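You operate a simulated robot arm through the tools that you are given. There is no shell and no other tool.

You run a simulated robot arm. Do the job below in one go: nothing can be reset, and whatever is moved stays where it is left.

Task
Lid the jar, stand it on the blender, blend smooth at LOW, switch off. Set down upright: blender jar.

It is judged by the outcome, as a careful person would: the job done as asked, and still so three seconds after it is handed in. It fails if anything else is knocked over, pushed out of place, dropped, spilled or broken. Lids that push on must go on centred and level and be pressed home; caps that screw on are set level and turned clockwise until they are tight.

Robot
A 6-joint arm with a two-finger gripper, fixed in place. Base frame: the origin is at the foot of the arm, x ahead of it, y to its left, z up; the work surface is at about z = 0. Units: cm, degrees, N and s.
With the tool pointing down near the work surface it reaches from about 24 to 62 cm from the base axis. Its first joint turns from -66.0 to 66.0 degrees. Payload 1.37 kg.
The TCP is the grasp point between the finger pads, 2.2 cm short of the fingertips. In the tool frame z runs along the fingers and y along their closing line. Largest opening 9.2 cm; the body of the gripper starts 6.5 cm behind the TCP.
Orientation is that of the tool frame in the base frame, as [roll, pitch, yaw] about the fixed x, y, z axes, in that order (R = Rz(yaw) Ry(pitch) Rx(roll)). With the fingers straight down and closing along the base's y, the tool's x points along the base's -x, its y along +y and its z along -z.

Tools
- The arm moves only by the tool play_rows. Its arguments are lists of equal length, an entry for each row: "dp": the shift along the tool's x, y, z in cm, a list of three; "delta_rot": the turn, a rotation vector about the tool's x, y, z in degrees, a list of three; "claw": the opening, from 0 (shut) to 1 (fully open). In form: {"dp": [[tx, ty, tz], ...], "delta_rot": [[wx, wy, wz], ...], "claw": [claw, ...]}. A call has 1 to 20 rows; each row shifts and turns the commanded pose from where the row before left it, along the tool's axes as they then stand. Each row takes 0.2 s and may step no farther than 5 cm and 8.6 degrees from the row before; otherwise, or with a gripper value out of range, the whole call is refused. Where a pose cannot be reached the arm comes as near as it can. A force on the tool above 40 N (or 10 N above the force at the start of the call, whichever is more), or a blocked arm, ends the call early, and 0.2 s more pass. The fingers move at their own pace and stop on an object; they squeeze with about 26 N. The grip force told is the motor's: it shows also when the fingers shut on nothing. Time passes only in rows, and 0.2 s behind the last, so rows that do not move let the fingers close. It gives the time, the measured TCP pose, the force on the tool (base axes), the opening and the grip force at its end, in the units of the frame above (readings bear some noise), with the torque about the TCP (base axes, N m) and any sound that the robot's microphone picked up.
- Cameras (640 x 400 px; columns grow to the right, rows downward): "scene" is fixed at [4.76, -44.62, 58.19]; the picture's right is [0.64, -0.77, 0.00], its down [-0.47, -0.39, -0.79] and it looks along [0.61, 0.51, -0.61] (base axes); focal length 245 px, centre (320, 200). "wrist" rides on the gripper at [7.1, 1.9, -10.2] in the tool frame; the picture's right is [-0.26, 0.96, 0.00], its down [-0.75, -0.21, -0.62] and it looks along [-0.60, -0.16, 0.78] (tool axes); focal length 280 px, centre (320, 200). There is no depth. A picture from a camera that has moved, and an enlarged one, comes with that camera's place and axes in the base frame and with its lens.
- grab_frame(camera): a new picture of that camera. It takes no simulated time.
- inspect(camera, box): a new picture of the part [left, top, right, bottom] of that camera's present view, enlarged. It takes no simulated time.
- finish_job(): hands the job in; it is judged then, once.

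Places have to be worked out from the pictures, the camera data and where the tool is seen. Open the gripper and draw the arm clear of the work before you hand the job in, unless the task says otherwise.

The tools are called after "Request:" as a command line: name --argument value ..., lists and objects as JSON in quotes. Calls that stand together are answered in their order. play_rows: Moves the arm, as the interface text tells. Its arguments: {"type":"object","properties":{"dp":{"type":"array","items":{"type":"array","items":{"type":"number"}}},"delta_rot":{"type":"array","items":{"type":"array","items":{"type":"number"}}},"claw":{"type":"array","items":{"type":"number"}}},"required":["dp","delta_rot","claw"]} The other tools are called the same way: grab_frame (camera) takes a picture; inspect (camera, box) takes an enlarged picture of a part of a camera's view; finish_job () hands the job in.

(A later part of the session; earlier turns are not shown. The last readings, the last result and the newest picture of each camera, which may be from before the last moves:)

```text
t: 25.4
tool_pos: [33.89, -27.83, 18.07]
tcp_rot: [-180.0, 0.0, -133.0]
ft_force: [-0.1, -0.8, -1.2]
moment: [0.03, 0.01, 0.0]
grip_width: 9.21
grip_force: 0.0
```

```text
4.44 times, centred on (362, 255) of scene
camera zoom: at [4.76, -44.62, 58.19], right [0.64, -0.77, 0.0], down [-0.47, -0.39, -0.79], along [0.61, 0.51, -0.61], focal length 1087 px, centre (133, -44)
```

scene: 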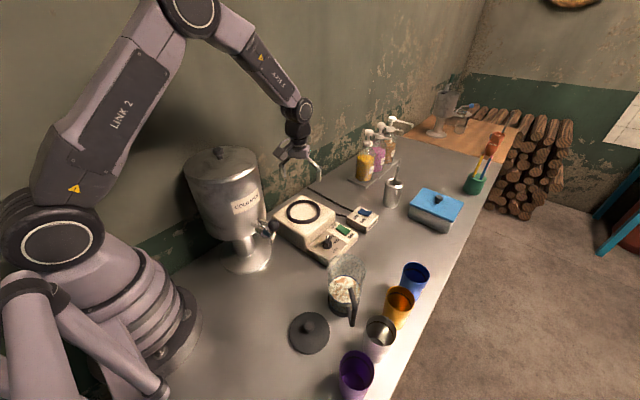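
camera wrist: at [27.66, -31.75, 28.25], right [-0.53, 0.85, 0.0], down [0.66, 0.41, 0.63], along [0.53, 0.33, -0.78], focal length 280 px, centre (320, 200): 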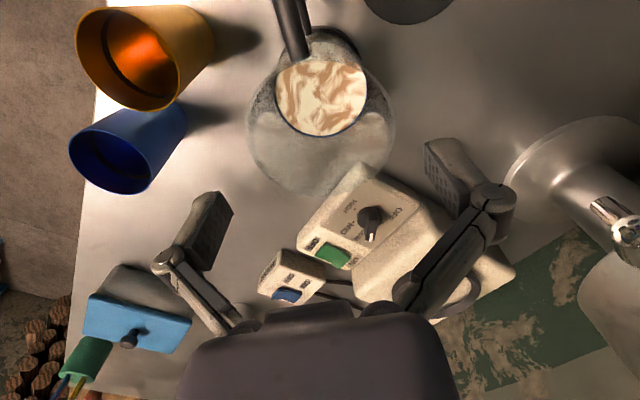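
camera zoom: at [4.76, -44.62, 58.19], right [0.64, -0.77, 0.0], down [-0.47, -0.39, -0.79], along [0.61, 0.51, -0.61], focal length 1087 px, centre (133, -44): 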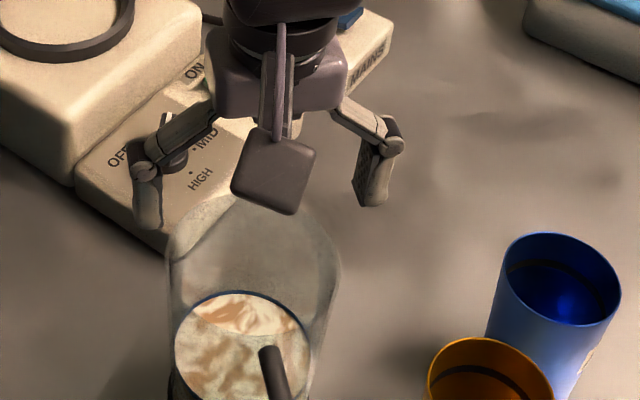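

Alignment over the rim is within about 1 mm. I descend around the rim and close on the jar.

Request:
play_rows --dp '[[0, 0, 1.5], [0, 0, 1.5], [0, 0, 1.5], [0, 0, 1.2], [0, 0, 0.4], [0, 0, 0]]' --delta_rot '[[0, 0, 0], [0, 0, 0], [0, 0, 0], [0, 0, 0], [0, 0, 0], [0, 0, 0]]' --claw '[1, 1, 1, 1, 1, 1]'

Request:
grab_frame --camera "wrist"

Request:
inspect --camera "scene" --box '[290, 220, 418, 300]'

```text
t: 26.8
tool_pos: [33.72, -27.81, 12.02]
tcp_rot: [180.0, 0.0, -133.0]
ft_force: [-0.5, 0.6, -0.3]
moment: [0.03, 0.01, 0.02]
grip_width: 9.21
grip_force: 0.0
```

```text
taken
camera wrist: at [27.62, -31.64, 22.1], right [-0.53, 0.85, 0.0], down [0.66, 0.41, 0.63], along [0.53, 0.33, -0.78], focal length 280 px, centre (320, 200)
```

wrist: 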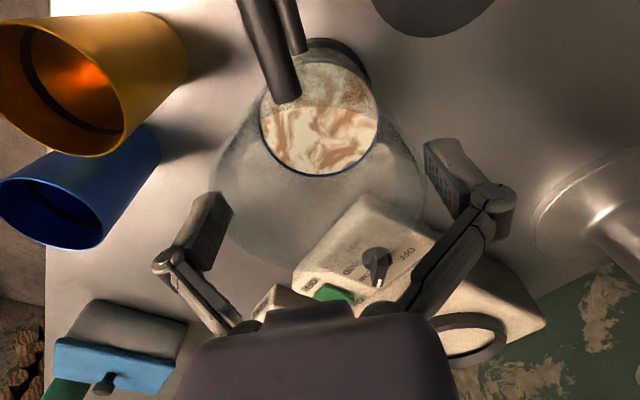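

```text
5.00 times, centred on (354, 260) of scene
camera zoom: at [4.76, -44.62, 58.19], right [0.64, -0.77, 0.0], down [-0.47, -0.39, -0.79], along [0.61, 0.51, -0.61], focal length 1223 px, centre (150, -100)
```

zoom: 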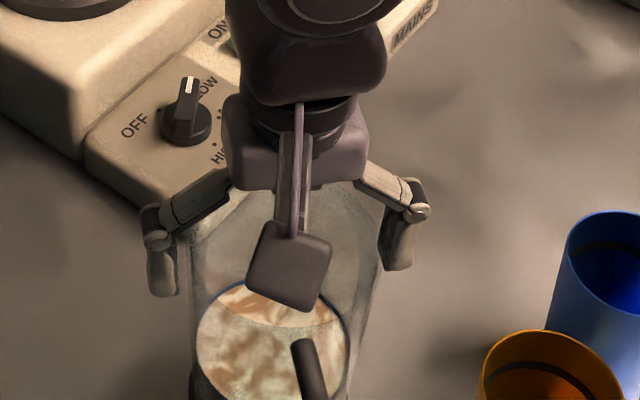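

Fingers straddle the rim without contact. I go slightly deeper and close on the glass.

Request:
play_rows --dp '[[0, 0, 0.7], [0, 0, 0], [0, 0, 0], [0, 0, 0], [0, 0, 0]]' --delta_rot '[[0, 0, 0], [0, 0, 0], [0, 0, 0], [0, 0, 0], [0, 0, 0]]' --claw '[1, 0.9, 0.8, 0.7, 0.7]'

Request:
grab_frame --camera "wrist"

Request:
inspect --camera "scene" --box '[290, 230, 434, 330]'

```text
t: 28.0
tool_pos: [33.76, -27.7, 11.33]
tcp_rot: [-179.9, 0.0, -133.0]
ft_force: [2.1, -1.5, 9.3]
moment: [0.08, 0.07, 0.01]
grip_width: 8.42
grip_force: 25.5
```

```text
taken
camera wrist: at [27.64, -31.59, 21.49], right [-0.53, 0.85, 0.0], down [0.66, 0.41, 0.63], along [0.53, 0.33, -0.78], focal length 280 px, centre (320, 200)
```

wrist: 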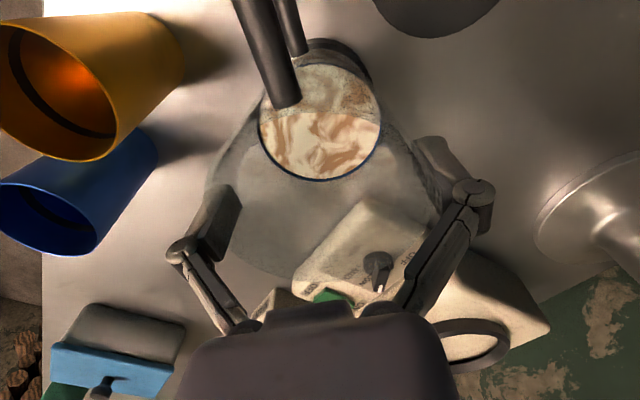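

```text
4.00 times, centred on (362, 280) of scene
camera zoom: at [4.75, -44.61, 58.2], right [0.64, -0.77, 0.0], down [-0.47, -0.39, -0.79], along [0.61, 0.51, -0.61], focal length 978 px, centre (152, -120)
```

zoom: 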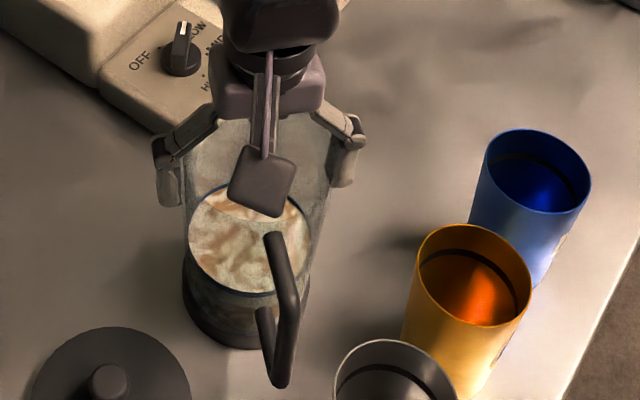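

Gripped at 8.42 cm. I lift slowly by 2 cm and check that it hangs straight.

Request:
play_rows --dp '[[0, 0, -0.3], [0, 0, -0.5], [0, 0, -0.6], [0, 0, -0.6], [0, 0, 0], [0, 0, 0]]' --delta_rot '[[0, 0, 0], [0, 0, 0], [0, 0, 0], [0, 0, 0], [0, 0, 0], [0, 0, 0]]' --claw '[0.7, 0.7, 0.7, 0.7, 0.7, 0.7]'

Request:
grab_frame --camera "wrist"

Request:
inspect --camera "scene" --box '[290, 230, 434, 330]'

```text
t: 29.4
tool_pos: [33.8, -27.72, 13.45]
tcp_rot: [179.9, 0.0, -133.0]
ft_force: [-0.1, 0.2, -3.3]
moment: [0.01, -0.02, 0.03]
grip_width: 8.39
grip_force: 25.5
```

```text
taken
camera wrist: at [27.76, -31.59, 23.51], right [-0.53, 0.85, 0.0], down [0.66, 0.41, 0.63], along [0.53, 0.33, -0.78], focal length 280 px, centre (320, 200)
```

wrist: 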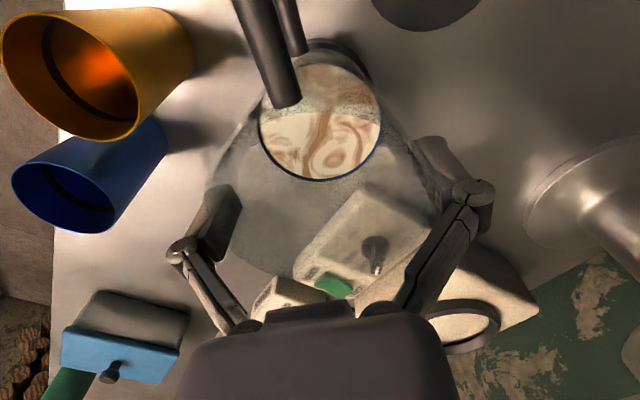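

```text
4.00 times, centred on (362, 280) of scene
camera zoom: at [4.76, -44.62, 58.19], right [0.64, -0.77, 0.0], down [-0.47, -0.39, -0.79], along [0.61, 0.51, -0.61], focal length 978 px, centre (152, -120)
```

zoom: 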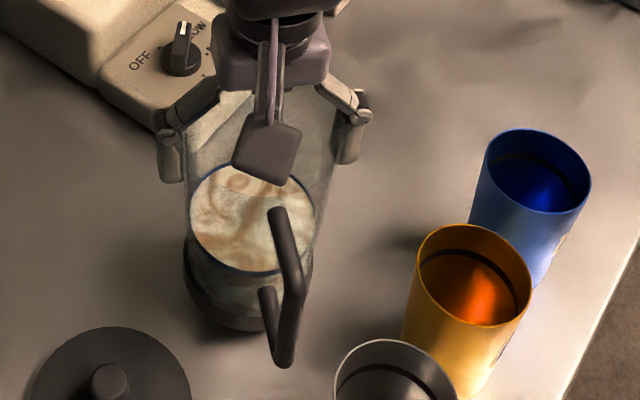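

The jar hangs straight and weighs only about 3.5 N. I lift it high enough to clear the seat ring.

Request:
play_rows --dp '[[0, 0, -0.7], [0, 0, -1.3], [0, 0, -1.8], [0, 0, -1.9], [0, 0, -1.8], [0, 0, -1.3], [0, 0, -0.7], [0, 0, 0]]' --delta_rot '[[0, 0, 0], [0, 0, 0], [0, 0, 0], [0, 0, 0], [0, 0, 0], [0, 0, 0], [0, 0, 0], [0, 0, 0]]' --claw '[0.7, 0.7, 0.7, 0.7, 0.7, 0.7, 0.7, 0.7]'

Request:
play_rows --dp '[[-0.68, 0.196, 0], [-1.36, 0.392, 0], [-2.264, 0.653, 0], [-2.264, 0.653, 0], [-2.264, 0.653, 0], [-2.264, 0.653, 0], [-2.264, 0.653, 0], [-2.264, 0.653, 0], [-2.264, 0.653, 0], [-2.264, 0.653, 0], [-2.264, 0.653, 0], [-2.264, 0.653, 0], [-1.36, 0.392, 0], [-0.68, 0.196, 0], [0, 0, 0], [0, 0, 0]]' --delta_rot '[[0, 0, 0], [0, 0, 0], [0, 0, 0], [0, 0, 0], [0, 0, 0], [0, 0, 0], [0, 0, 0], [0, 0, 0], [0, 0, 0], [0, 0, 0], [0, 0, 0], [0, 0, 0], [0, 0, 0], [0, 0, 0], [0, 0, 0], [0, 0, 0]]' --claw '[0.7, 0.7, 0.7, 0.7, 0.7, 0.7, 0.7, 0.7, 0.7, 0.7, 0.7, 0.7, 0.7, 0.7, 0.7, 0.7]'

Request:
grab_frame --camera "wrist"

Request:
grab_frame --camera "scene"

Request:
inspect --camera "scene" --box '[250, 120, 378, 220]'

```text
t: 31.2
tool_pos: [33.86, -27.86, 22.93]
tcp_rot: [-180.0, 0.0, -133.0]
ft_force: [-0.5, 0.9, -4.0]
moment: [0.04, -0.05, 0.01]
grip_width: 8.39
grip_force: 26.1
```

```text
t: 34.6
tool_pos: [46.42, -3.09, 22.93]
tcp_rot: [-180.0, 0.0, -133.0]
ft_force: [0.4, 0.2, -3.3]
moment: [0.02, -0.01, 0.04]
grip_width: 8.38
grip_force: 26.2
```

```text
taken
camera wrist: at [40.3, -6.91, 33.05], right [-0.53, 0.85, 0.0], down [0.66, 0.41, 0.63], along [0.53, 0.33, -0.78], focal length 280 px, centre (320, 200)
```

wrist: 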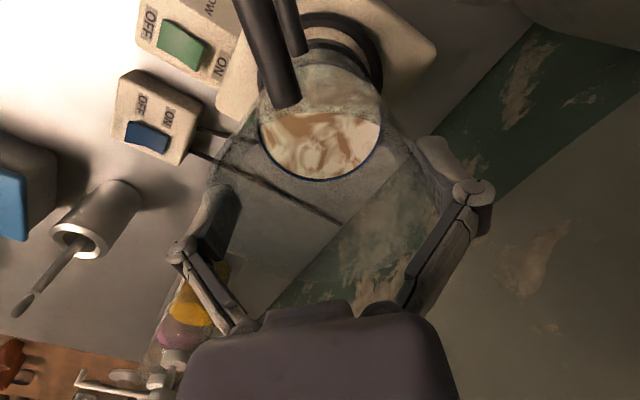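

```text
taken
```

scene: 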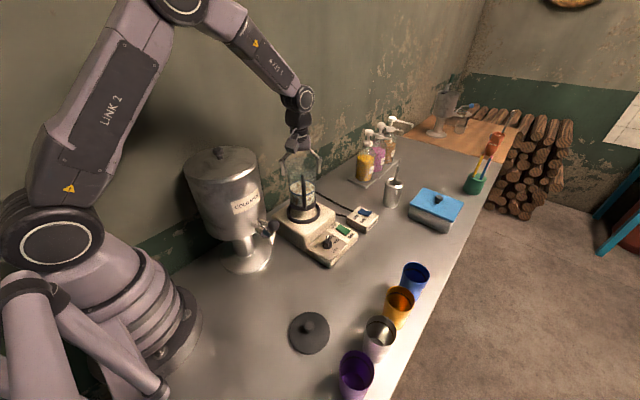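

```text
4.00 times, centred on (314, 170) of scene
camera zoom: at [4.76, -44.62, 58.19], right [0.64, -0.77, 0.0], down [-0.47, -0.39, -0.79], along [0.61, 0.51, -0.61], focal length 978 px, centre (344, 320)
```

zoom: 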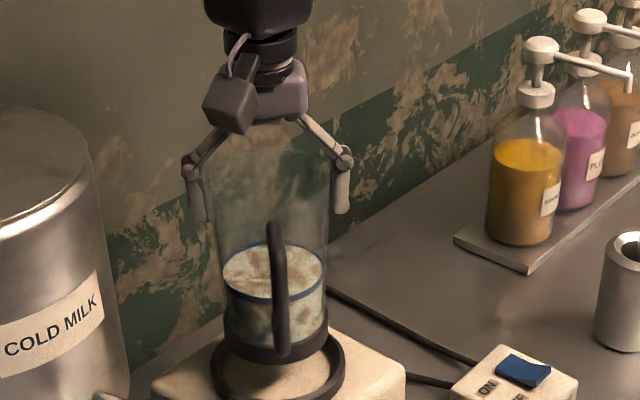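

The jar hovers above the seat, centred sideways in the scene view. I zoom both views to check the other direction.

Request:
inspect --camera "wrist" --box '[230, 0, 420, 118]'

Request:
inspect --camera "scene" --box '[288, 180, 352, 224]'

```text
3.37 times, centred on (325, 59) of wrist
camera zoom: at [40.3, -6.91, 33.05], right [-0.53, 0.85, 0.0], down [0.66, 0.41, 0.63], along [0.53, 0.33, -0.78], focal length 944 px, centre (303, 675)
```

zoom: 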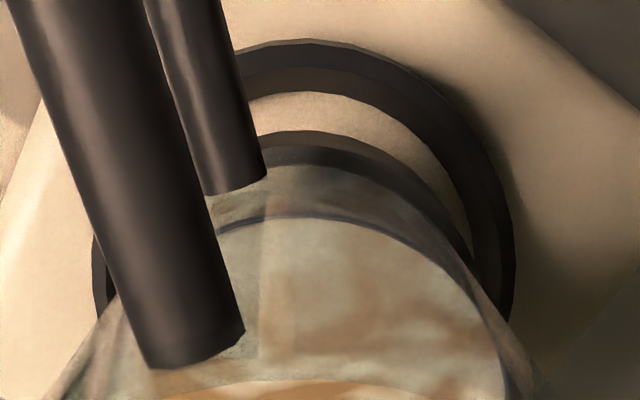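

```text
9.09 times, centred on (320, 202) of scene
camera zoom: at [4.76, -44.62, 58.19], right [0.64, -0.77, 0.0], down [-0.47, -0.39, -0.79], along [0.61, 0.51, -0.61], focal length 2223 px, centre (320, 182)
```

zoom: 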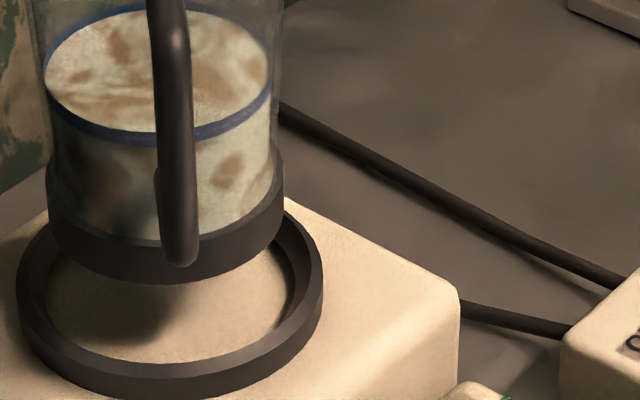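

Both views put the jar over the seat centre to within about 1 mm. I lower it to just above the ring.

Request:
play_rows --dp '[[0, 0, 0.4], [0, 0, 0.6], [0, 0, 0.6], [0, 0, 0.5], [0, 0, 0.3], [0, 0, 0]]' --delta_rot '[[0, 0, 0], [0, 0, 0], [0, 0, 0], [0, 0, 0], [0, 0, 0], [0, 0, 0]]' --claw '[0.7, 0.7, 0.7, 0.7, 0.7, 0.7]'

Request:
inspect --camera "wrist" --box '[230, 0, 420, 118]'

Request:
inspect --camera "scene" --box '[288, 180, 352, 224]'

```text
t: 36.0
tool_pos: [46.55, -2.99, 20.48]
tcp_rot: [179.9, 0.0, -132.9]
ft_force: [-0.3, 0.6, -2.2]
moment: [0.04, -0.01, -0.01]
grip_width: 8.37
grip_force: 26.1
```

```text
3.37 times, centred on (325, 59) of wrist
camera zoom: at [40.32, -6.91, 30.59], right [-0.53, 0.85, 0.0], down [0.66, 0.41, 0.63], along [0.53, 0.33, -0.78], focal length 944 px, centre (303, 675)
```

zoom: 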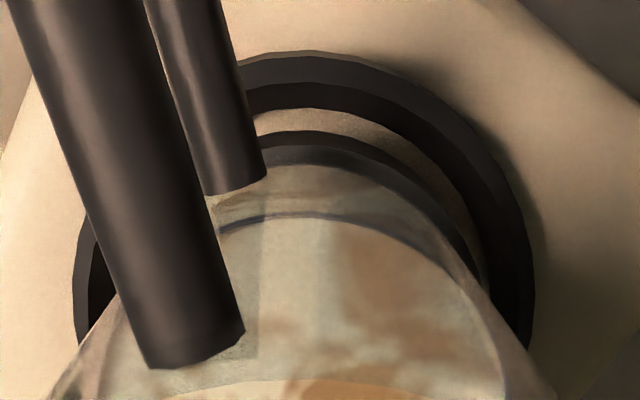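

```text
9.09 times, centred on (320, 202) of scene
camera zoom: at [4.76, -44.62, 58.19], right [0.64, -0.77, 0.0], down [-0.47, -0.39, -0.79], along [0.61, 0.51, -0.61], focal length 2223 px, centre (320, 182)
```

zoom: 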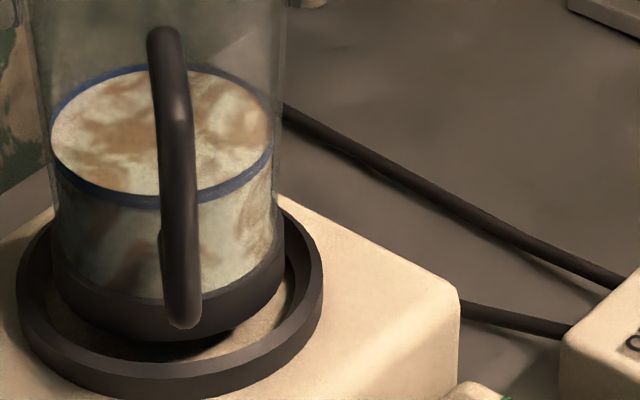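

The jar is about to enter the ring. I nudge it 1 mm towards -y and lower in small steps, watching the force.

Request:
play_rows --dp '[[0.088, -0.082, 0], [0, 0, 0.25], [0, 0, 0.25], [0, 0, 0.25], [0, 0, 0]]' --delta_rot '[[0, 0, 0], [0, 0, 0], [0, 0, 0], [0, 0, 0], [0, 0, 0]]' --claw '[0.7, 0.7, 0.7, 0.7, 0.7]'

Request:
inspect --camera "scene" --box '[288, 180, 352, 224]'

```text
t: 37.2
tool_pos: [46.53, -3.1, 19.77]
tcp_rot: [-179.9, 0.0, -133.0]
ft_force: [1.2, 0.2, -3.3]
moment: [0.04, -0.03, -0.02]
grip_width: 8.36
grip_force: 26.1
```

```text
9.09 times, centred on (320, 202) of scene
camera zoom: at [4.76, -44.62, 58.19], right [0.64, -0.77, 0.0], down [-0.47, -0.39, -0.79], along [0.61, 0.51, -0.61], focal length 2223 px, centre (320, 182)
```

zoom: 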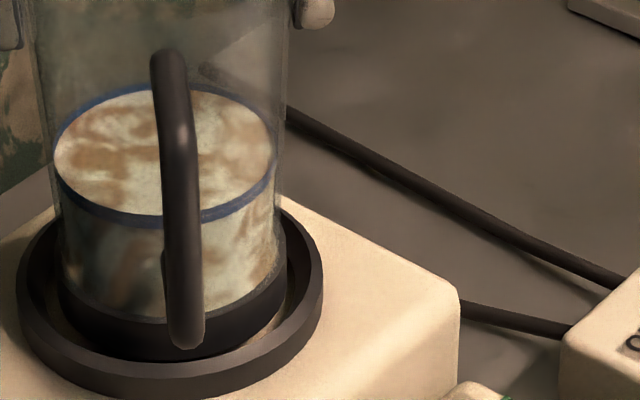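

The jar is inside the ring without side contact. I keep lowering until it is seated.

Request:
play_rows --dp '[[0, 0, 0.2], [0, 0, 0.2], [0, 0, 0.15], [0, 0, 0]]' --delta_rot '[[0, 0, 0], [0, 0, 0], [0, 0, 0], [0, 0, 0]]' --claw '[0.7, 0.7, 0.7, 0.7]'

Request:
inspect --camera "scene" --box '[288, 180, 352, 224]'

```text
t: 38.2
tool_pos: [46.29, -3.21, 19.18]
tcp_rot: [-180.0, -0.1, -133.0]
ft_force: [-0.6, 0.0, -3.0]
moment: [0.0, 0.01, -0.01]
grip_width: 8.38
grip_force: 26.1
```

```text
9.09 times, centred on (320, 202) of scene
camera zoom: at [4.76, -44.62, 58.19], right [0.64, -0.77, 0.0], down [-0.47, -0.39, -0.79], along [0.61, 0.51, -0.61], focal length 2223 px, centre (320, 182)
```

zoom: 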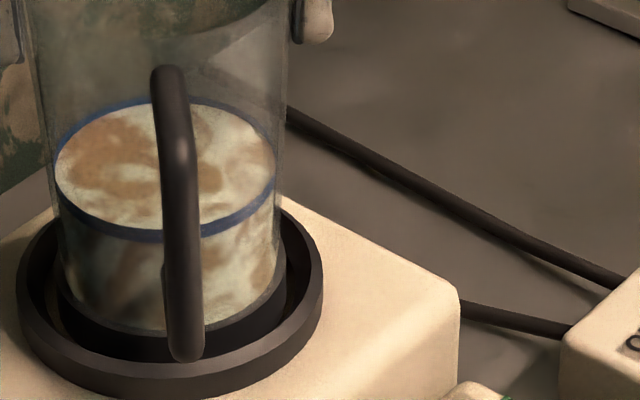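

Request:
play_rows --dp '[[0, 0, 0.15], [0, 0, 0.15], [0, 0, 0.1], [0, 0, 0]]' --delta_rot '[[0, 0, 0], [0, 0, 0], [0, 0, 0], [0, 0, 0]]' --claw '[0.7, 0.7, 0.7, 0.7]'

Request:
inspect --camera "scene" --box '[288, 180, 352, 224]'

Request:
grab_frame --camera "wrist"

```text
t: 39.2
tool_pos: [46.37, -3.22, 18.87]
tcp_rot: [180.0, 0.2, -133.0]
ft_force: [-0.1, -1.6, 7.9]
moment: [-0.13, 0.49, 0.03]
grip_width: 8.41
grip_force: 25.6
```

```text
9.09 times, centred on (320, 202) of scene
camera zoom: at [4.75, -44.62, 58.2], right [0.64, -0.77, 0.0], down [-0.47, -0.39, -0.79], along [0.61, 0.51, -0.61], focal length 2223 px, centre (320, 182)
```

zoom: 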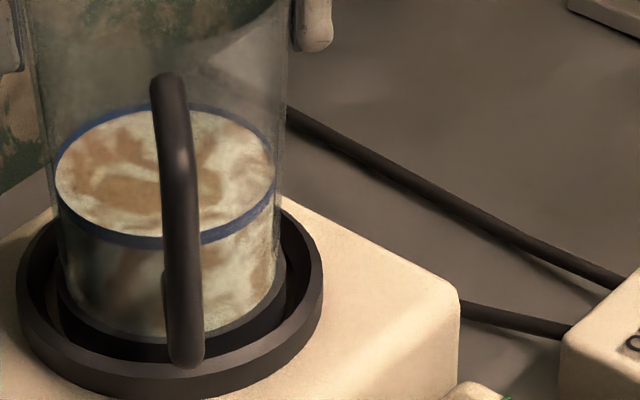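

```text
taken
camera wrist: at [40.25, -6.99, 28.99], right [-0.53, 0.85, 0.0], down [0.66, 0.41, 0.63], along [0.53, 0.33, -0.78], focal length 280 px, centre (320, 200)
```

wrist: 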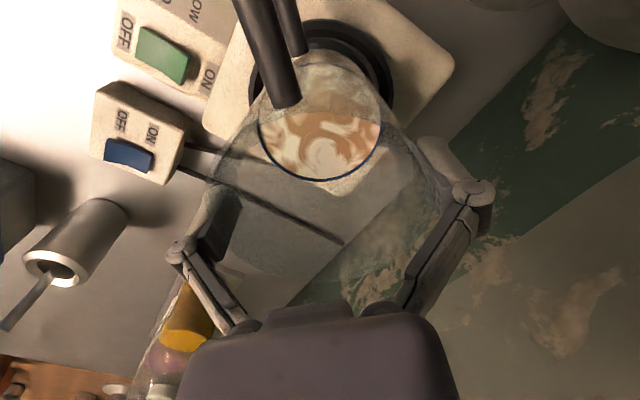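

Request:
inspect --camera "wrist" --box '[230, 0, 420, 118]'

Request:
inspect --camera "scene" --box '[286, 200, 326, 225]'

```text
3.37 times, centred on (325, 59) of wrist
camera zoom: at [40.25, -6.99, 28.99], right [-0.53, 0.85, 0.0], down [0.66, 0.41, 0.63], along [0.53, 0.33, -0.78], focal length 944 px, centre (303, 675)
```

zoom: 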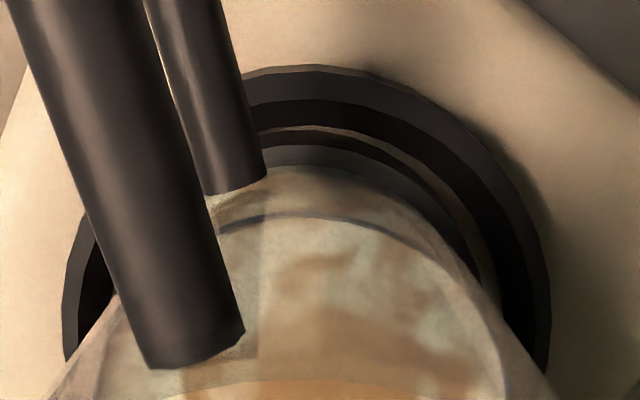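

```text
16.00 times, centred on (306, 212) of scene
camera zoom: at [4.75, -44.62, 58.2], right [0.64, -0.77, 0.0], down [-0.47, -0.39, -0.79], along [0.61, 0.51, -0.61], focal length 3913 px, centre (544, 0)
```

zoom: 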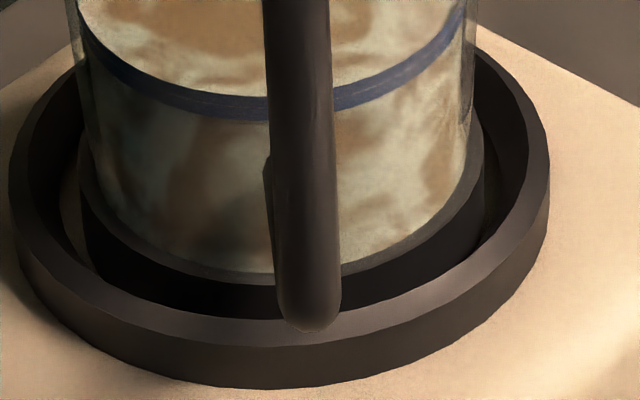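

The jar rests on the seat floor inside the ring (upward reaction of about 11 N). I ease off slightly, open the fingers and rise straight up.

Request:
play_rows --dp '[[0, 0, -0.08], [0, 0, 0], [0, 0, 0], [0, 0, 0], [0, 0, 0]]' --delta_rot '[[0, 0, 0], [0, 0, 0], [0, 0, 0], [0, 0, 0], [0, 0, 0]]' --claw '[0.7, 0.95, 1, 1, 1]'

Request:
grab_frame --camera "wrist"

Request:
inspect --camera "scene" --box '[260, 130, 372, 230]'

```text
t: 40.4
tool_pos: [46.43, -3.21, 18.94]
tcp_rot: [179.9, -0.1, -133.0]
ft_force: [-0.3, 0.1, 0.2]
moment: [-0.02, 0.0, 0.01]
grip_width: 9.21
grip_force: 0.0
```

```text
taken
camera wrist: at [40.25, -6.96, 29.0], right [-0.53, 0.85, 0.0], down [0.66, 0.41, 0.63], along [0.53, 0.33, -0.78], focal length 280 px, centre (320, 200)
```

wrist: 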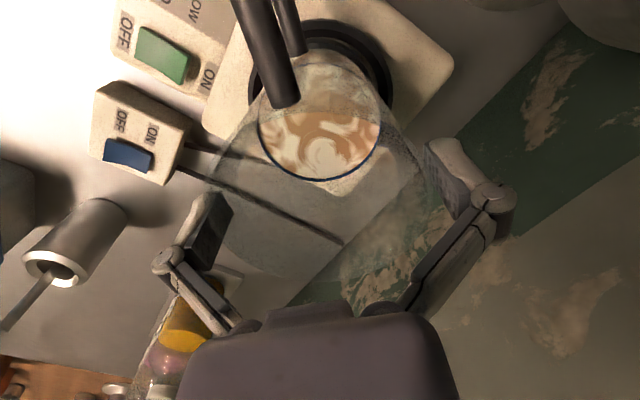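

```text
4.00 times, centred on (316, 180) of scene
camera zoom: at [4.76, -44.62, 58.19], right [0.64, -0.77, 0.0], down [-0.47, -0.39, -0.79], along [0.61, 0.51, -0.61], focal length 978 px, centre (336, 280)
```

zoom: 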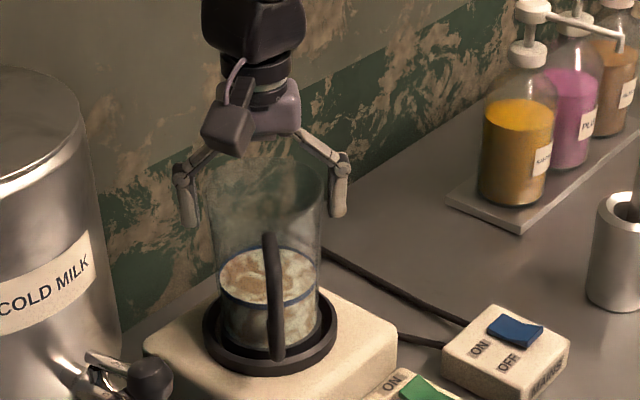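

The jar stands on the base by itself. I rise straight up and take a reference picture of the rim.

Request:
play_rows --dp '[[0, 0, -1], [0, 0, -1.5], [0, 0, -2.5], [0, 0, -3], [0, 0, -3.5], [0, 0, 0]]' --delta_rot '[[0, 0, 0], [0, 0, 0], [0, 0, 0], [0, 0, 0], [0, 0, 0], [0, 0, 0]]' --claw '[1, 1, 1, 1, 1, 1]'

Request:
grab_frame --camera "wrist"

Request:
grab_frame --camera "scene"

Request:
inspect --camera "wrist" --box '[220, 30, 420, 180]'

```text
t: 41.8
tool_pos: [46.24, -3.11, 30.33]
tcp_rot: [180.0, 0.0, -133.1]
ft_force: [-0.5, -1.1, -0.4]
moment: [-0.03, 0.02, -0.02]
grip_width: 9.22
grip_force: 0.1
```

```text
taken
camera wrist: at [40.16, -6.97, 40.5], right [-0.53, 0.85, 0.0], down [0.66, 0.41, 0.63], along [0.53, 0.33, -0.78], focal length 280 px, centre (320, 200)
```

wrist: 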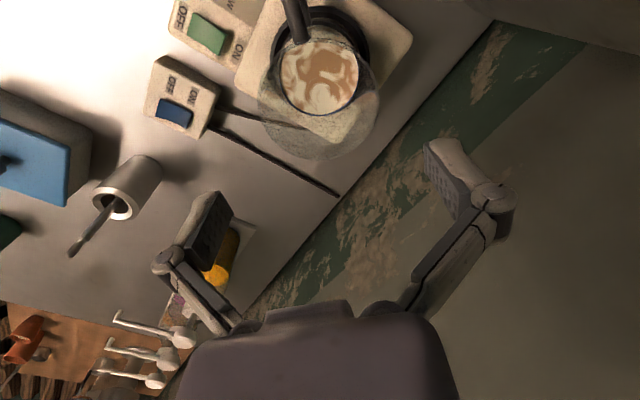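

```text
taken
```

scene: 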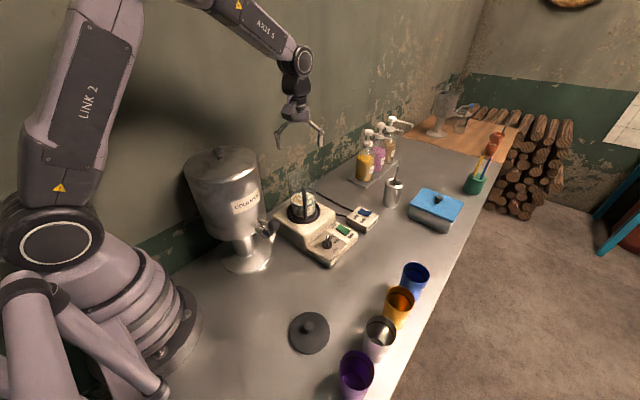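

```text
2.67 times, centred on (320, 105) of wrist
camera zoom: at [40.16, -6.97, 40.5], right [-0.53, 0.85, 0.0], down [0.66, 0.41, 0.63], along [0.53, 0.33, -0.78], focal length 748 px, centre (320, 453)
```

zoom: 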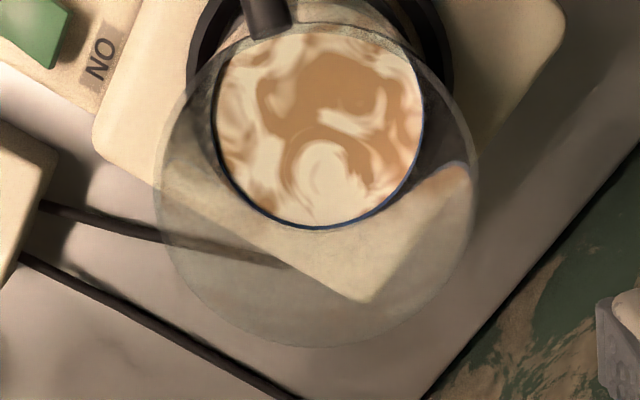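

The jar rim is centred at about (46.47,-3.2). I now go round, clear of the dispenser, to the lid at (22.9,-26.7).

Request:
play_rows --dp '[[2.865, -2.671, 0], [2.865, -2.671, 0], [2.865, -2.671, 0], [2.865, -2.671, 0], [2.865, -2.671, 0], [2.865, -2.671, 0], [2.679, 2.873, 0], [2.679, 2.873, 0], [2.679, 2.873, 0], [2.679, 2.873, 0], [2.679, 2.873, 0], [2.679, 2.873, 0], [0, 0, 3.4], [0, 0, 3.4], [0, 0, 3.4], [0, 0, 0]]' --delta_rot '[[0, 0, 0], [0, 0, 0], [0, 0, 0], [0, 0, 0], [0, 0, 0], [0, 0, 0], [0, 0, 0], [0, 0, 0], [0, 0, 0], [0, 0, 0], [0, 0, 0], [0, 0, 0], [0, 0, 0], [0, 0, 0], [0, 0, 0], [0, 0, 0]]' --claw '[1, 1, 1, 1, 0.6, 0.45, 0.45, 0.45, 0.45, 0.45, 0.45, 0.45, 0.45, 0.45, 0.45, 0.45]'

Request:
grab_frame --camera "wrist"

Request:
inspect --camera "wrist" --box '[220, 0, 420, 140]'

Request:
grab_frame --camera "scene"

```text
t: 45.2
tool_pos: [22.82, -26.73, 20.14]
tcp_rot: [-179.9, -0.1, -133.0]
ft_force: [0.2, -0.3, -0.2]
moment: [0.01, 0.0, -0.02]
grip_width: 4.15
grip_force: 0.1
```

```text
taken
camera wrist: at [16.73, -30.59, 30.27], right [-0.53, 0.85, 0.0], down [0.66, 0.41, 0.63], along [0.53, 0.33, -0.78], focal length 280 px, centre (320, 200)
```

wrist: 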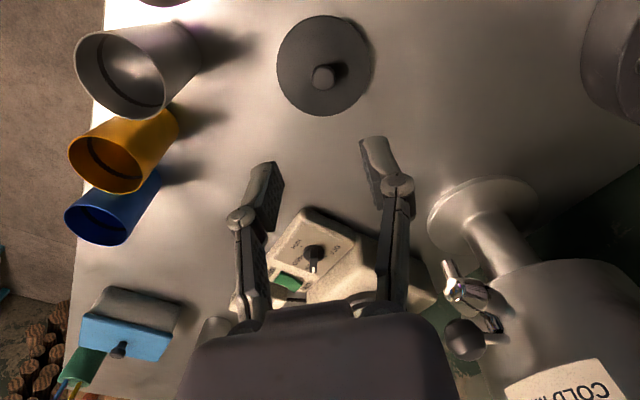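

```text
2.86 times, centred on (320, 70) of wrist
camera zoom: at [16.73, -30.59, 30.27], right [-0.53, 0.85, 0.0], down [0.66, 0.41, 0.63], along [0.53, 0.33, -0.78], focal length 801 px, centre (320, 571)
```

zoom: 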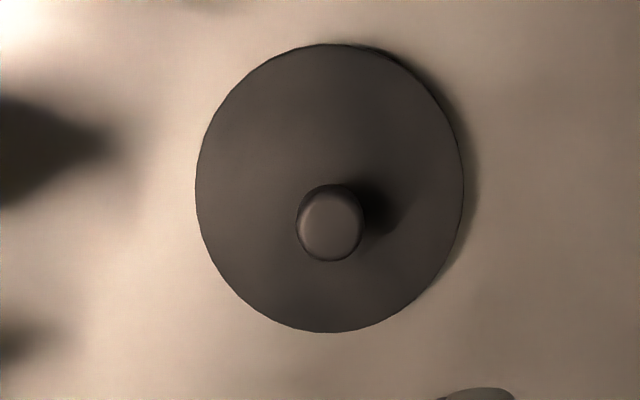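

```text
taken
```

scene: 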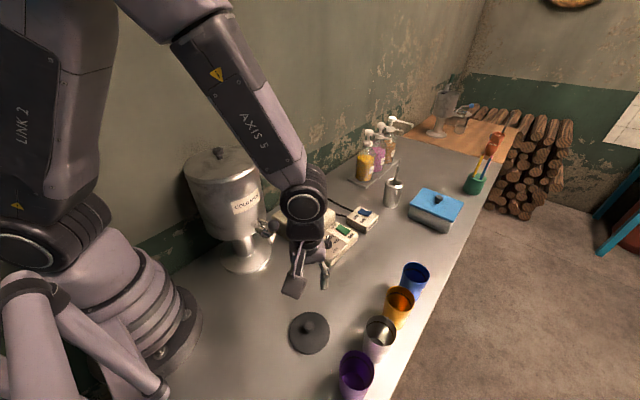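

The lid centre lies about 0.2–0.25 cm off the tool axis in tool x and y. I correct that, descend closer and re-check.

Request:
play_rows --dp '[[0.2, 0.25, 0], [0, 0, 3.5], [0, 0, 3.5], [0, 0, 3], [0, 0, 0]]' --delta_rot '[[0, 0, 0], [0, 0, 0], [0, 0, 0], [0, 0, 0], [0, 0, 0]]' --claw '[0.45, 0.45, 0.45, 0.45, 0.45]'

Request:
grab_frame --camera "wrist"

Request:
inspect --camera "wrist" --box '[200, 20, 440, 180]'

Request:
inspect --camera "scene" --box '[265, 270, 361, 360]'

```text
t: 46.4
tool_pos: [22.38, -26.66, 10.13]
tcp_rot: [-180.0, -0.1, -133.0]
ft_force: [0.1, 0.2, -0.4]
moment: [0.02, -0.01, 0.0]
grip_width: 4.13
grip_force: 0.1
```

```text
taken
camera wrist: at [16.31, -30.5, 20.3], right [-0.53, 0.85, 0.0], down [0.66, 0.41, 0.63], along [0.53, 0.33, -0.78], focal length 280 px, centre (320, 200)
```

wrist: 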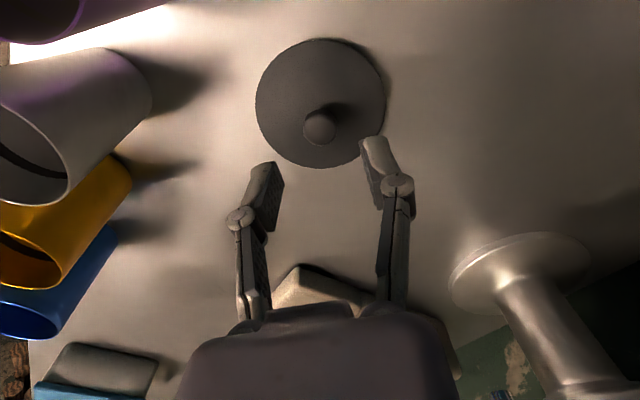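

```text
2.50 times, centred on (320, 100) of wrist
camera zoom: at [16.31, -30.5, 20.3], right [-0.53, 0.85, 0.0], down [0.66, 0.41, 0.63], along [0.53, 0.33, -0.78], focal length 701 px, centre (320, 450)
```

zoom: 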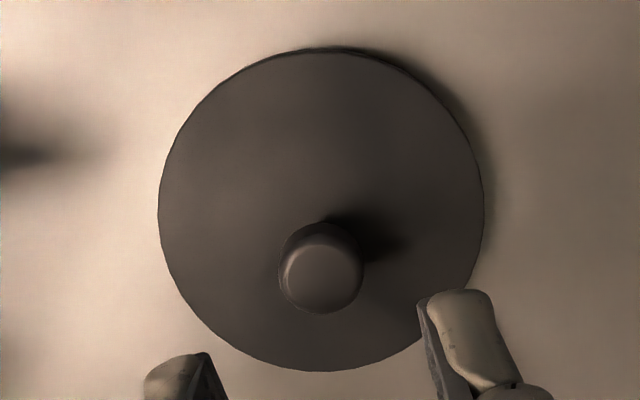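

```text
4.44 times, centred on (313, 315) of scene
camera zoom: at [4.76, -44.62, 58.19], right [0.64, -0.77, 0.0], down [-0.47, -0.39, -0.79], along [0.61, 0.51, -0.61], focal length 1087 px, centre (351, -311)
```

zoom: 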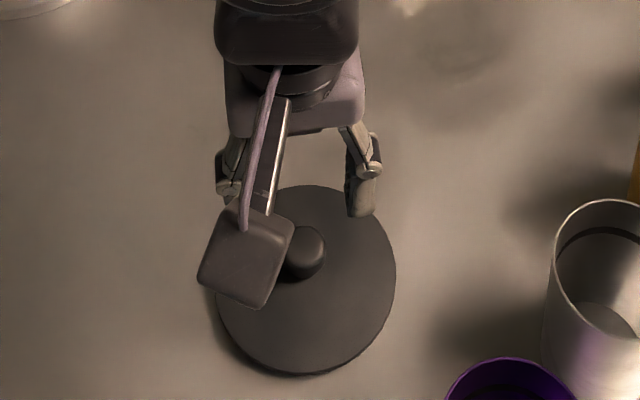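

The lid is centred laterally, with a small -0.1 cm correction along tool x. I descend with the fingers either side of the lid knob and close.

Request:
play_rows --dp '[[-0.12, 0, 2], [0, 0, 2], [0, 0, 1], [0, 0, 0.4], [0, 0, 0], [0, 0, 0], [0, 0, 0], [0, 0, 0], [0, 0, 0]]' --delta_rot '[[0, 0, 0], [0, 0, 0], [0, 0, 0], [0, 0, 0], [0, 0, 0], [0, 0, 0], [0, 0, 0], [0, 0, 0], [0, 0, 0]]' --claw '[0.45, 0.45, 0.45, 0.45, 0.35, 0.25, 0.1, 0.1, 0.1]'

Request:
grab_frame --camera "wrist"

Request:
inspect --camera "scene" --box '[265, 270, 361, 360]'

```text
t: 48.4
tool_pos: [22.65, -26.52, 4.78]
tcp_rot: [-180.0, -0.1, -133.1]
ft_force: [0.5, 0.7, 0.9]
moment: [0.01, 0.02, 0.02]
grip_width: 2.01
grip_force: 26.1
```

```text
taken
camera wrist: at [16.41, -30.42, 14.87], right [-0.53, 0.85, 0.0], down [0.66, 0.41, 0.63], along [0.53, 0.33, -0.78], focal length 280 px, centre (320, 200)
```

wrist: 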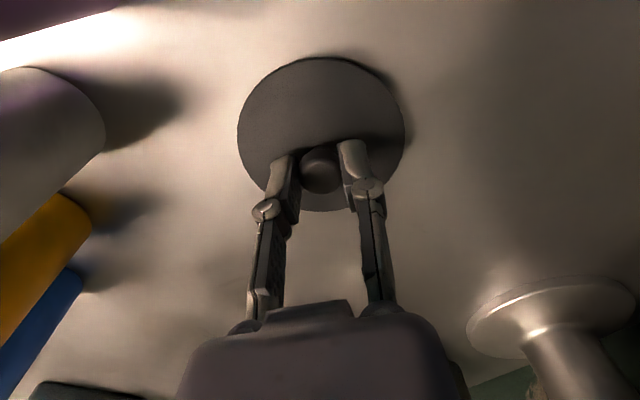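

```text
4.44 times, centred on (313, 315) of scene
camera zoom: at [4.76, -44.62, 58.19], right [0.64, -0.77, 0.0], down [-0.47, -0.39, -0.79], along [0.61, 0.51, -0.61], focal length 1087 px, centre (351, -311)
```

zoom: 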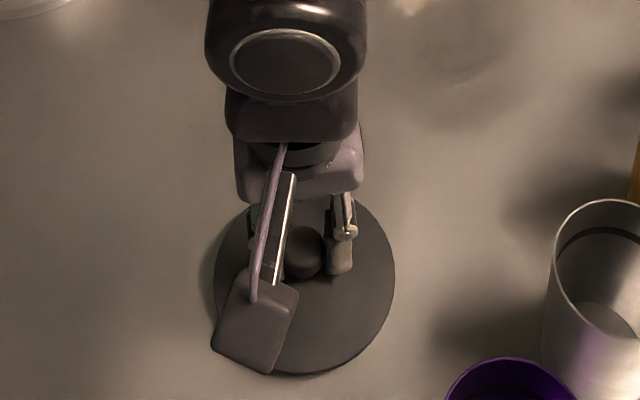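

Lid knob gripped (2.0 cm). I lift a little and check that the lid hangs level.

Request:
play_rows --dp '[[0, 0, -0.5], [0, 0, -1], [0, 0, -2], [0, 0, -3], [0, 0, -4], [0, 0, -4], [0, 0, -4], [0, 0, -3.5], [0, 0, -2], [0, 0, -1.2], [0, 0, 0]]' --delta_rot '[[0, 0, 0], [0, 0, 0], [0, 0, 0], [0, 0, 0], [0, 0, 0], [0, 0, 0], [0, 0, 0], [0, 0, 0], [0, 0, 0], [0, 0, 0], [0, 0, 0]]' --claw '[0.1, 0.1, 0.1, 0.1, 0.1, 0.1, 0.1, 0.1, 0.1, 0.1, 0.1]'

Request:
grab_frame --camera "wrist"

Request:
grab_frame --camera "scene"

Request:
inspect --camera "wrist" --box '[220, 40, 420, 220]'

```text
t: 50.8
tool_pos: [22.56, -26.62, 30.0]
tcp_rot: [179.9, -0.1, -133.0]
ft_force: [0.2, -0.1, -0.1]
moment: [0.02, -0.01, 0.01]
grip_width: 1.99
grip_force: 26.7
```

```text
taken
camera wrist: at [16.37, -30.48, 40.11], right [-0.53, 0.85, 0.0], down [0.66, 0.41, 0.63], along [0.53, 0.33, -0.78], focal length 280 px, centre (320, 200)
```

wrist: 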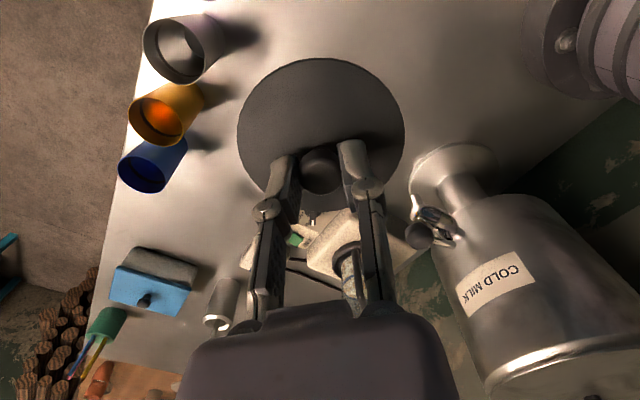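

```text
taken
```

scene: 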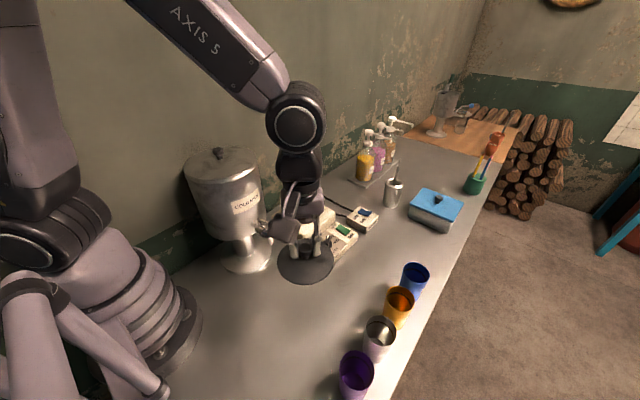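

```text
2.22 times, centred on (320, 130) of wrist
camera zoom: at [16.37, -30.48, 40.11], right [-0.53, 0.85, 0.0], down [0.66, 0.41, 0.63], along [0.53, 0.33, -0.78], focal length 623 px, centre (320, 356)
```

zoom: 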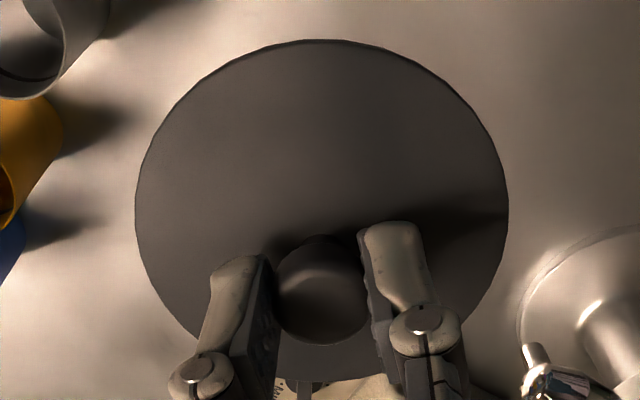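

The lid hangs level, its plate 3.3 cm below the TCP. I carry it by the same safe route to above the jar.

Request:
play_rows --dp '[[-1.3655, -1.4645, 0], [-2.731, -2.929, 0], [-2.731, -2.929, 0], [-2.731, -2.929, 0], [-2.731, -2.929, 0], [-2.731, -2.929, 0], [-1.3655, -1.4645, 0], [-1.072, 1.0, 0], [-2.144, 1.999, 0], [-2.144, 1.999, 0], [-2.144, 1.999, 0], [-2.144, 1.999, 0], [-2.144, 1.999, 0], [-2.144, 1.999, 0], [-2.144, 1.999, 0], [-1.072, 1.0, 0], [0, 0, 0]]' --delta_rot '[[0, 0, 0], [0, 0, 0], [0, 0, 0], [0, 0, 0], [0, 0, 0], [0, 0, 0], [0, 0, 0], [0, 0, 0], [0, 0, 0], [0, 0, 0], [0, 0, 0], [0, 0, 0], [0, 0, 0], [0, 0, 0], [0, 0, 0], [0, 0, 0], [0, 0, 0]]' --claw '[0.1, 0.1, 0.1, 0.1, 0.1, 0.1, 0.1, 0.1, 0.1, 0.1, 0.1, 0.1, 0.1, 0.1, 0.1, 0.1, 0.1]'

Request:
grab_frame --camera "wrist"

Request:
inspect --camera "scene" --box '[250, 90, 378, 220]'

Request:
inspect --camera "wrist" --box '[220, 40, 420, 220]'

```text
t: 54.4
tool_pos: [46.5, -3.06, 29.87]
tcp_rot: [179.9, -0.1, -133.0]
ft_force: [-0.1, 0.1, -0.7]
moment: [-0.01, 0.01, -0.01]
grip_width: 1.99
grip_force: 25.8
```

```text
taken
camera wrist: at [40.38, -6.88, 40.06], right [-0.53, 0.85, 0.0], down [0.66, 0.41, 0.63], along [0.53, 0.33, -0.78], focal length 280 px, centre (320, 200)
```

wrist: 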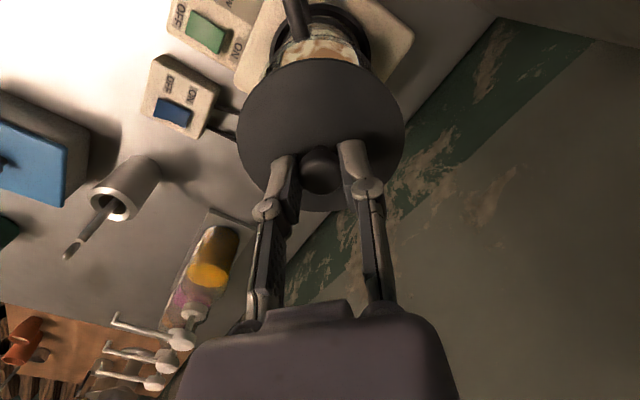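

```text
3.08 times, centred on (314, 155) of scene
camera zoom: at [4.76, -44.62, 58.19], right [0.64, -0.77, 0.0], down [-0.47, -0.39, -0.79], along [0.61, 0.51, -0.61], focal length 752 px, centre (338, 338)
```

zoom: 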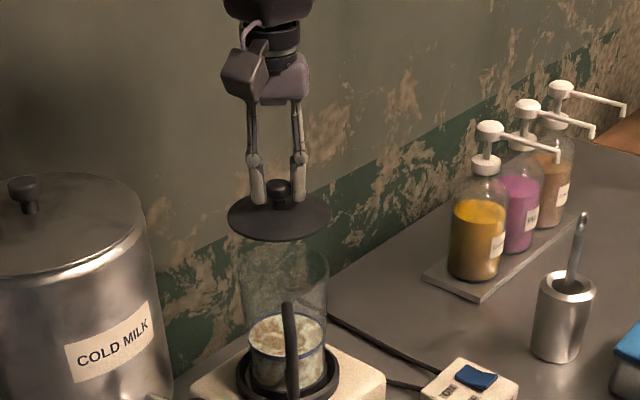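

```text
2.22 times, centred on (320, 130) of wrist
camera zoom: at [40.38, -6.88, 40.06], right [-0.53, 0.85, 0.0], down [0.66, 0.41, 0.63], along [0.53, 0.33, -0.78], focal length 623 px, centre (320, 356)
```

zoom: 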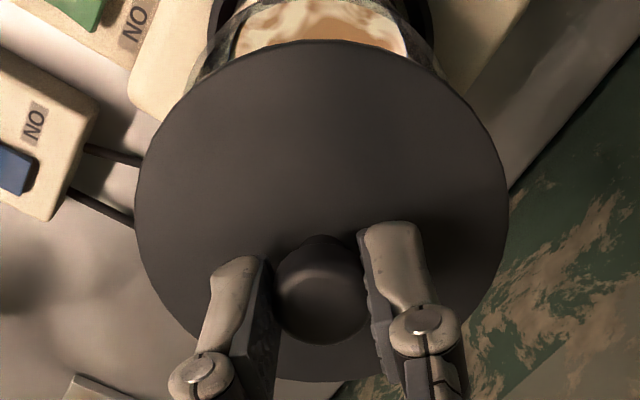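

Request:
play_rows --dp '[[0, 0, 0.8], [0, 0, 0.9], [0, 0, 0.8], [0, 0, 0]]' --delta_rot '[[0, 0, 0], [0, 0, 0], [0, 0, 0], [0, 0, 0]]' --claw '[0.1, 0.1, 0.1, 0.1]'

Request:
inspect --camera "scene" --box '[280, 150, 344, 200]'

Request:
inspect --camera "wrist" --box '[220, 20, 420, 145]'

```text
t: 55.4
tool_pos: [46.6, -3.19, 27.45]
tcp_rot: [-180.0, 0.0, -133.0]
ft_force: [-0.2, -0.1, -0.5]
moment: [0.02, 0.01, 0.0]
grip_width: 2.03
grip_force: 25.9
```

```text
8.00 times, centred on (312, 175) of scene
camera zoom: at [4.76, -44.62, 58.19], right [0.64, -0.77, 0.0], down [-0.47, -0.39, -0.79], along [0.61, 0.51, -0.61], focal length 1956 px, centre (384, 400)
```

zoom: 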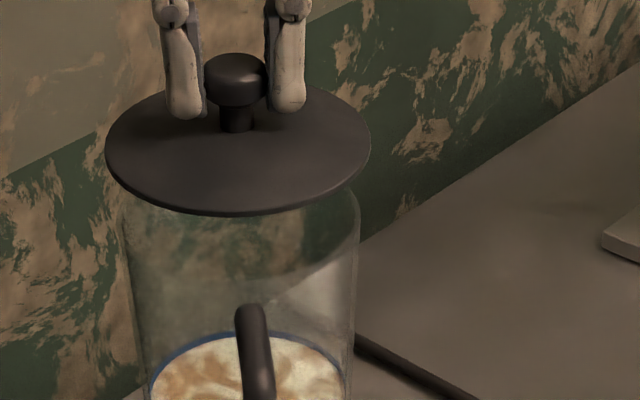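

```text
3.20 times, centred on (320, 82) of wrist
camera zoom: at [40.43, -7.01, 37.57], right [-0.53, 0.85, 0.0], down [0.66, 0.41, 0.63], along [0.53, 0.33, -0.78], focal length 897 px, centre (320, 576)
```

zoom: 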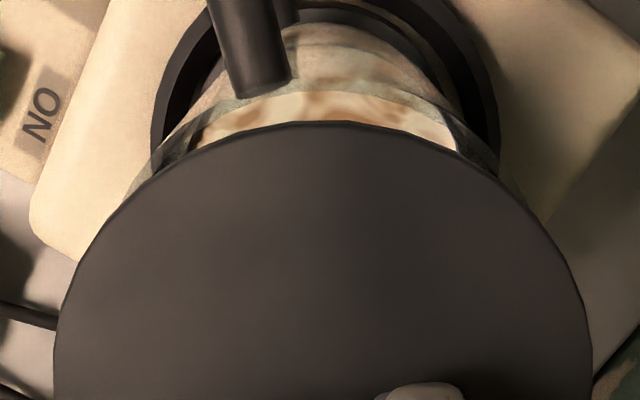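

The lid is centred over the rim in both views. I lower it in small steps, watching the force.

Request:
play_rows --dp '[[0, 0, 0.4], [0, 0, 0.4], [0, 0, 0.2], [0, 0, 0.2], [0, 0, 0]]' --delta_rot '[[0, 0, 0], [0, 0, 0], [0, 0, 0], [0, 0, 0], [0, 0, 0]]' --claw '[0.1, 0.1, 0.1, 0.1, 0.1]'

Request:
inspect --camera "scene" --box '[280, 150, 344, 200]'

Request:
inspect --camera "wrist" --box '[220, 20, 420, 145]'

```text
t: 56.6
tool_pos: [46.54, -3.14, 26.38]
tcp_rot: [179.9, -0.1, -133.0]
ft_force: [0.8, -0.1, 0.0]
moment: [0.02, -0.02, -0.02]
grip_width: 1.99
grip_force: 26.1
```

```text
8.00 times, centred on (312, 175) of scene
camera zoom: at [4.76, -44.62, 58.19], right [0.64, -0.77, 0.0], down [-0.47, -0.39, -0.79], along [0.61, 0.51, -0.61], focal length 1956 px, centre (384, 400)
```

zoom: 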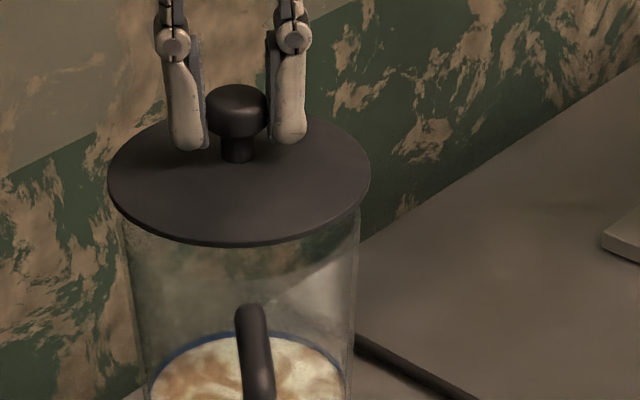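

```text
3.20 times, centred on (320, 82) of wrist
camera zoom: at [40.43, -7.0, 36.36], right [-0.53, 0.85, 0.0], down [0.66, 0.41, 0.63], along [0.53, 0.33, -0.78], focal length 897 px, centre (320, 576)
```

zoom: 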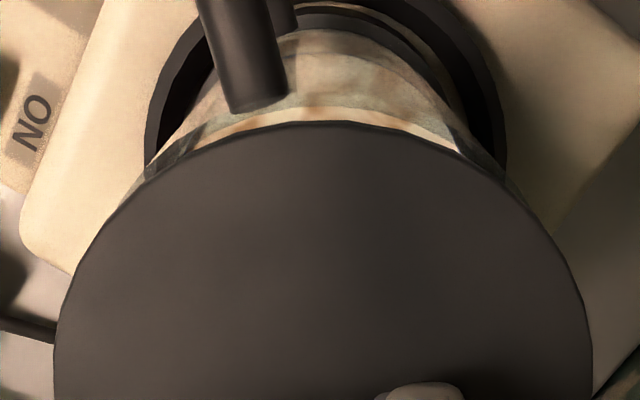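

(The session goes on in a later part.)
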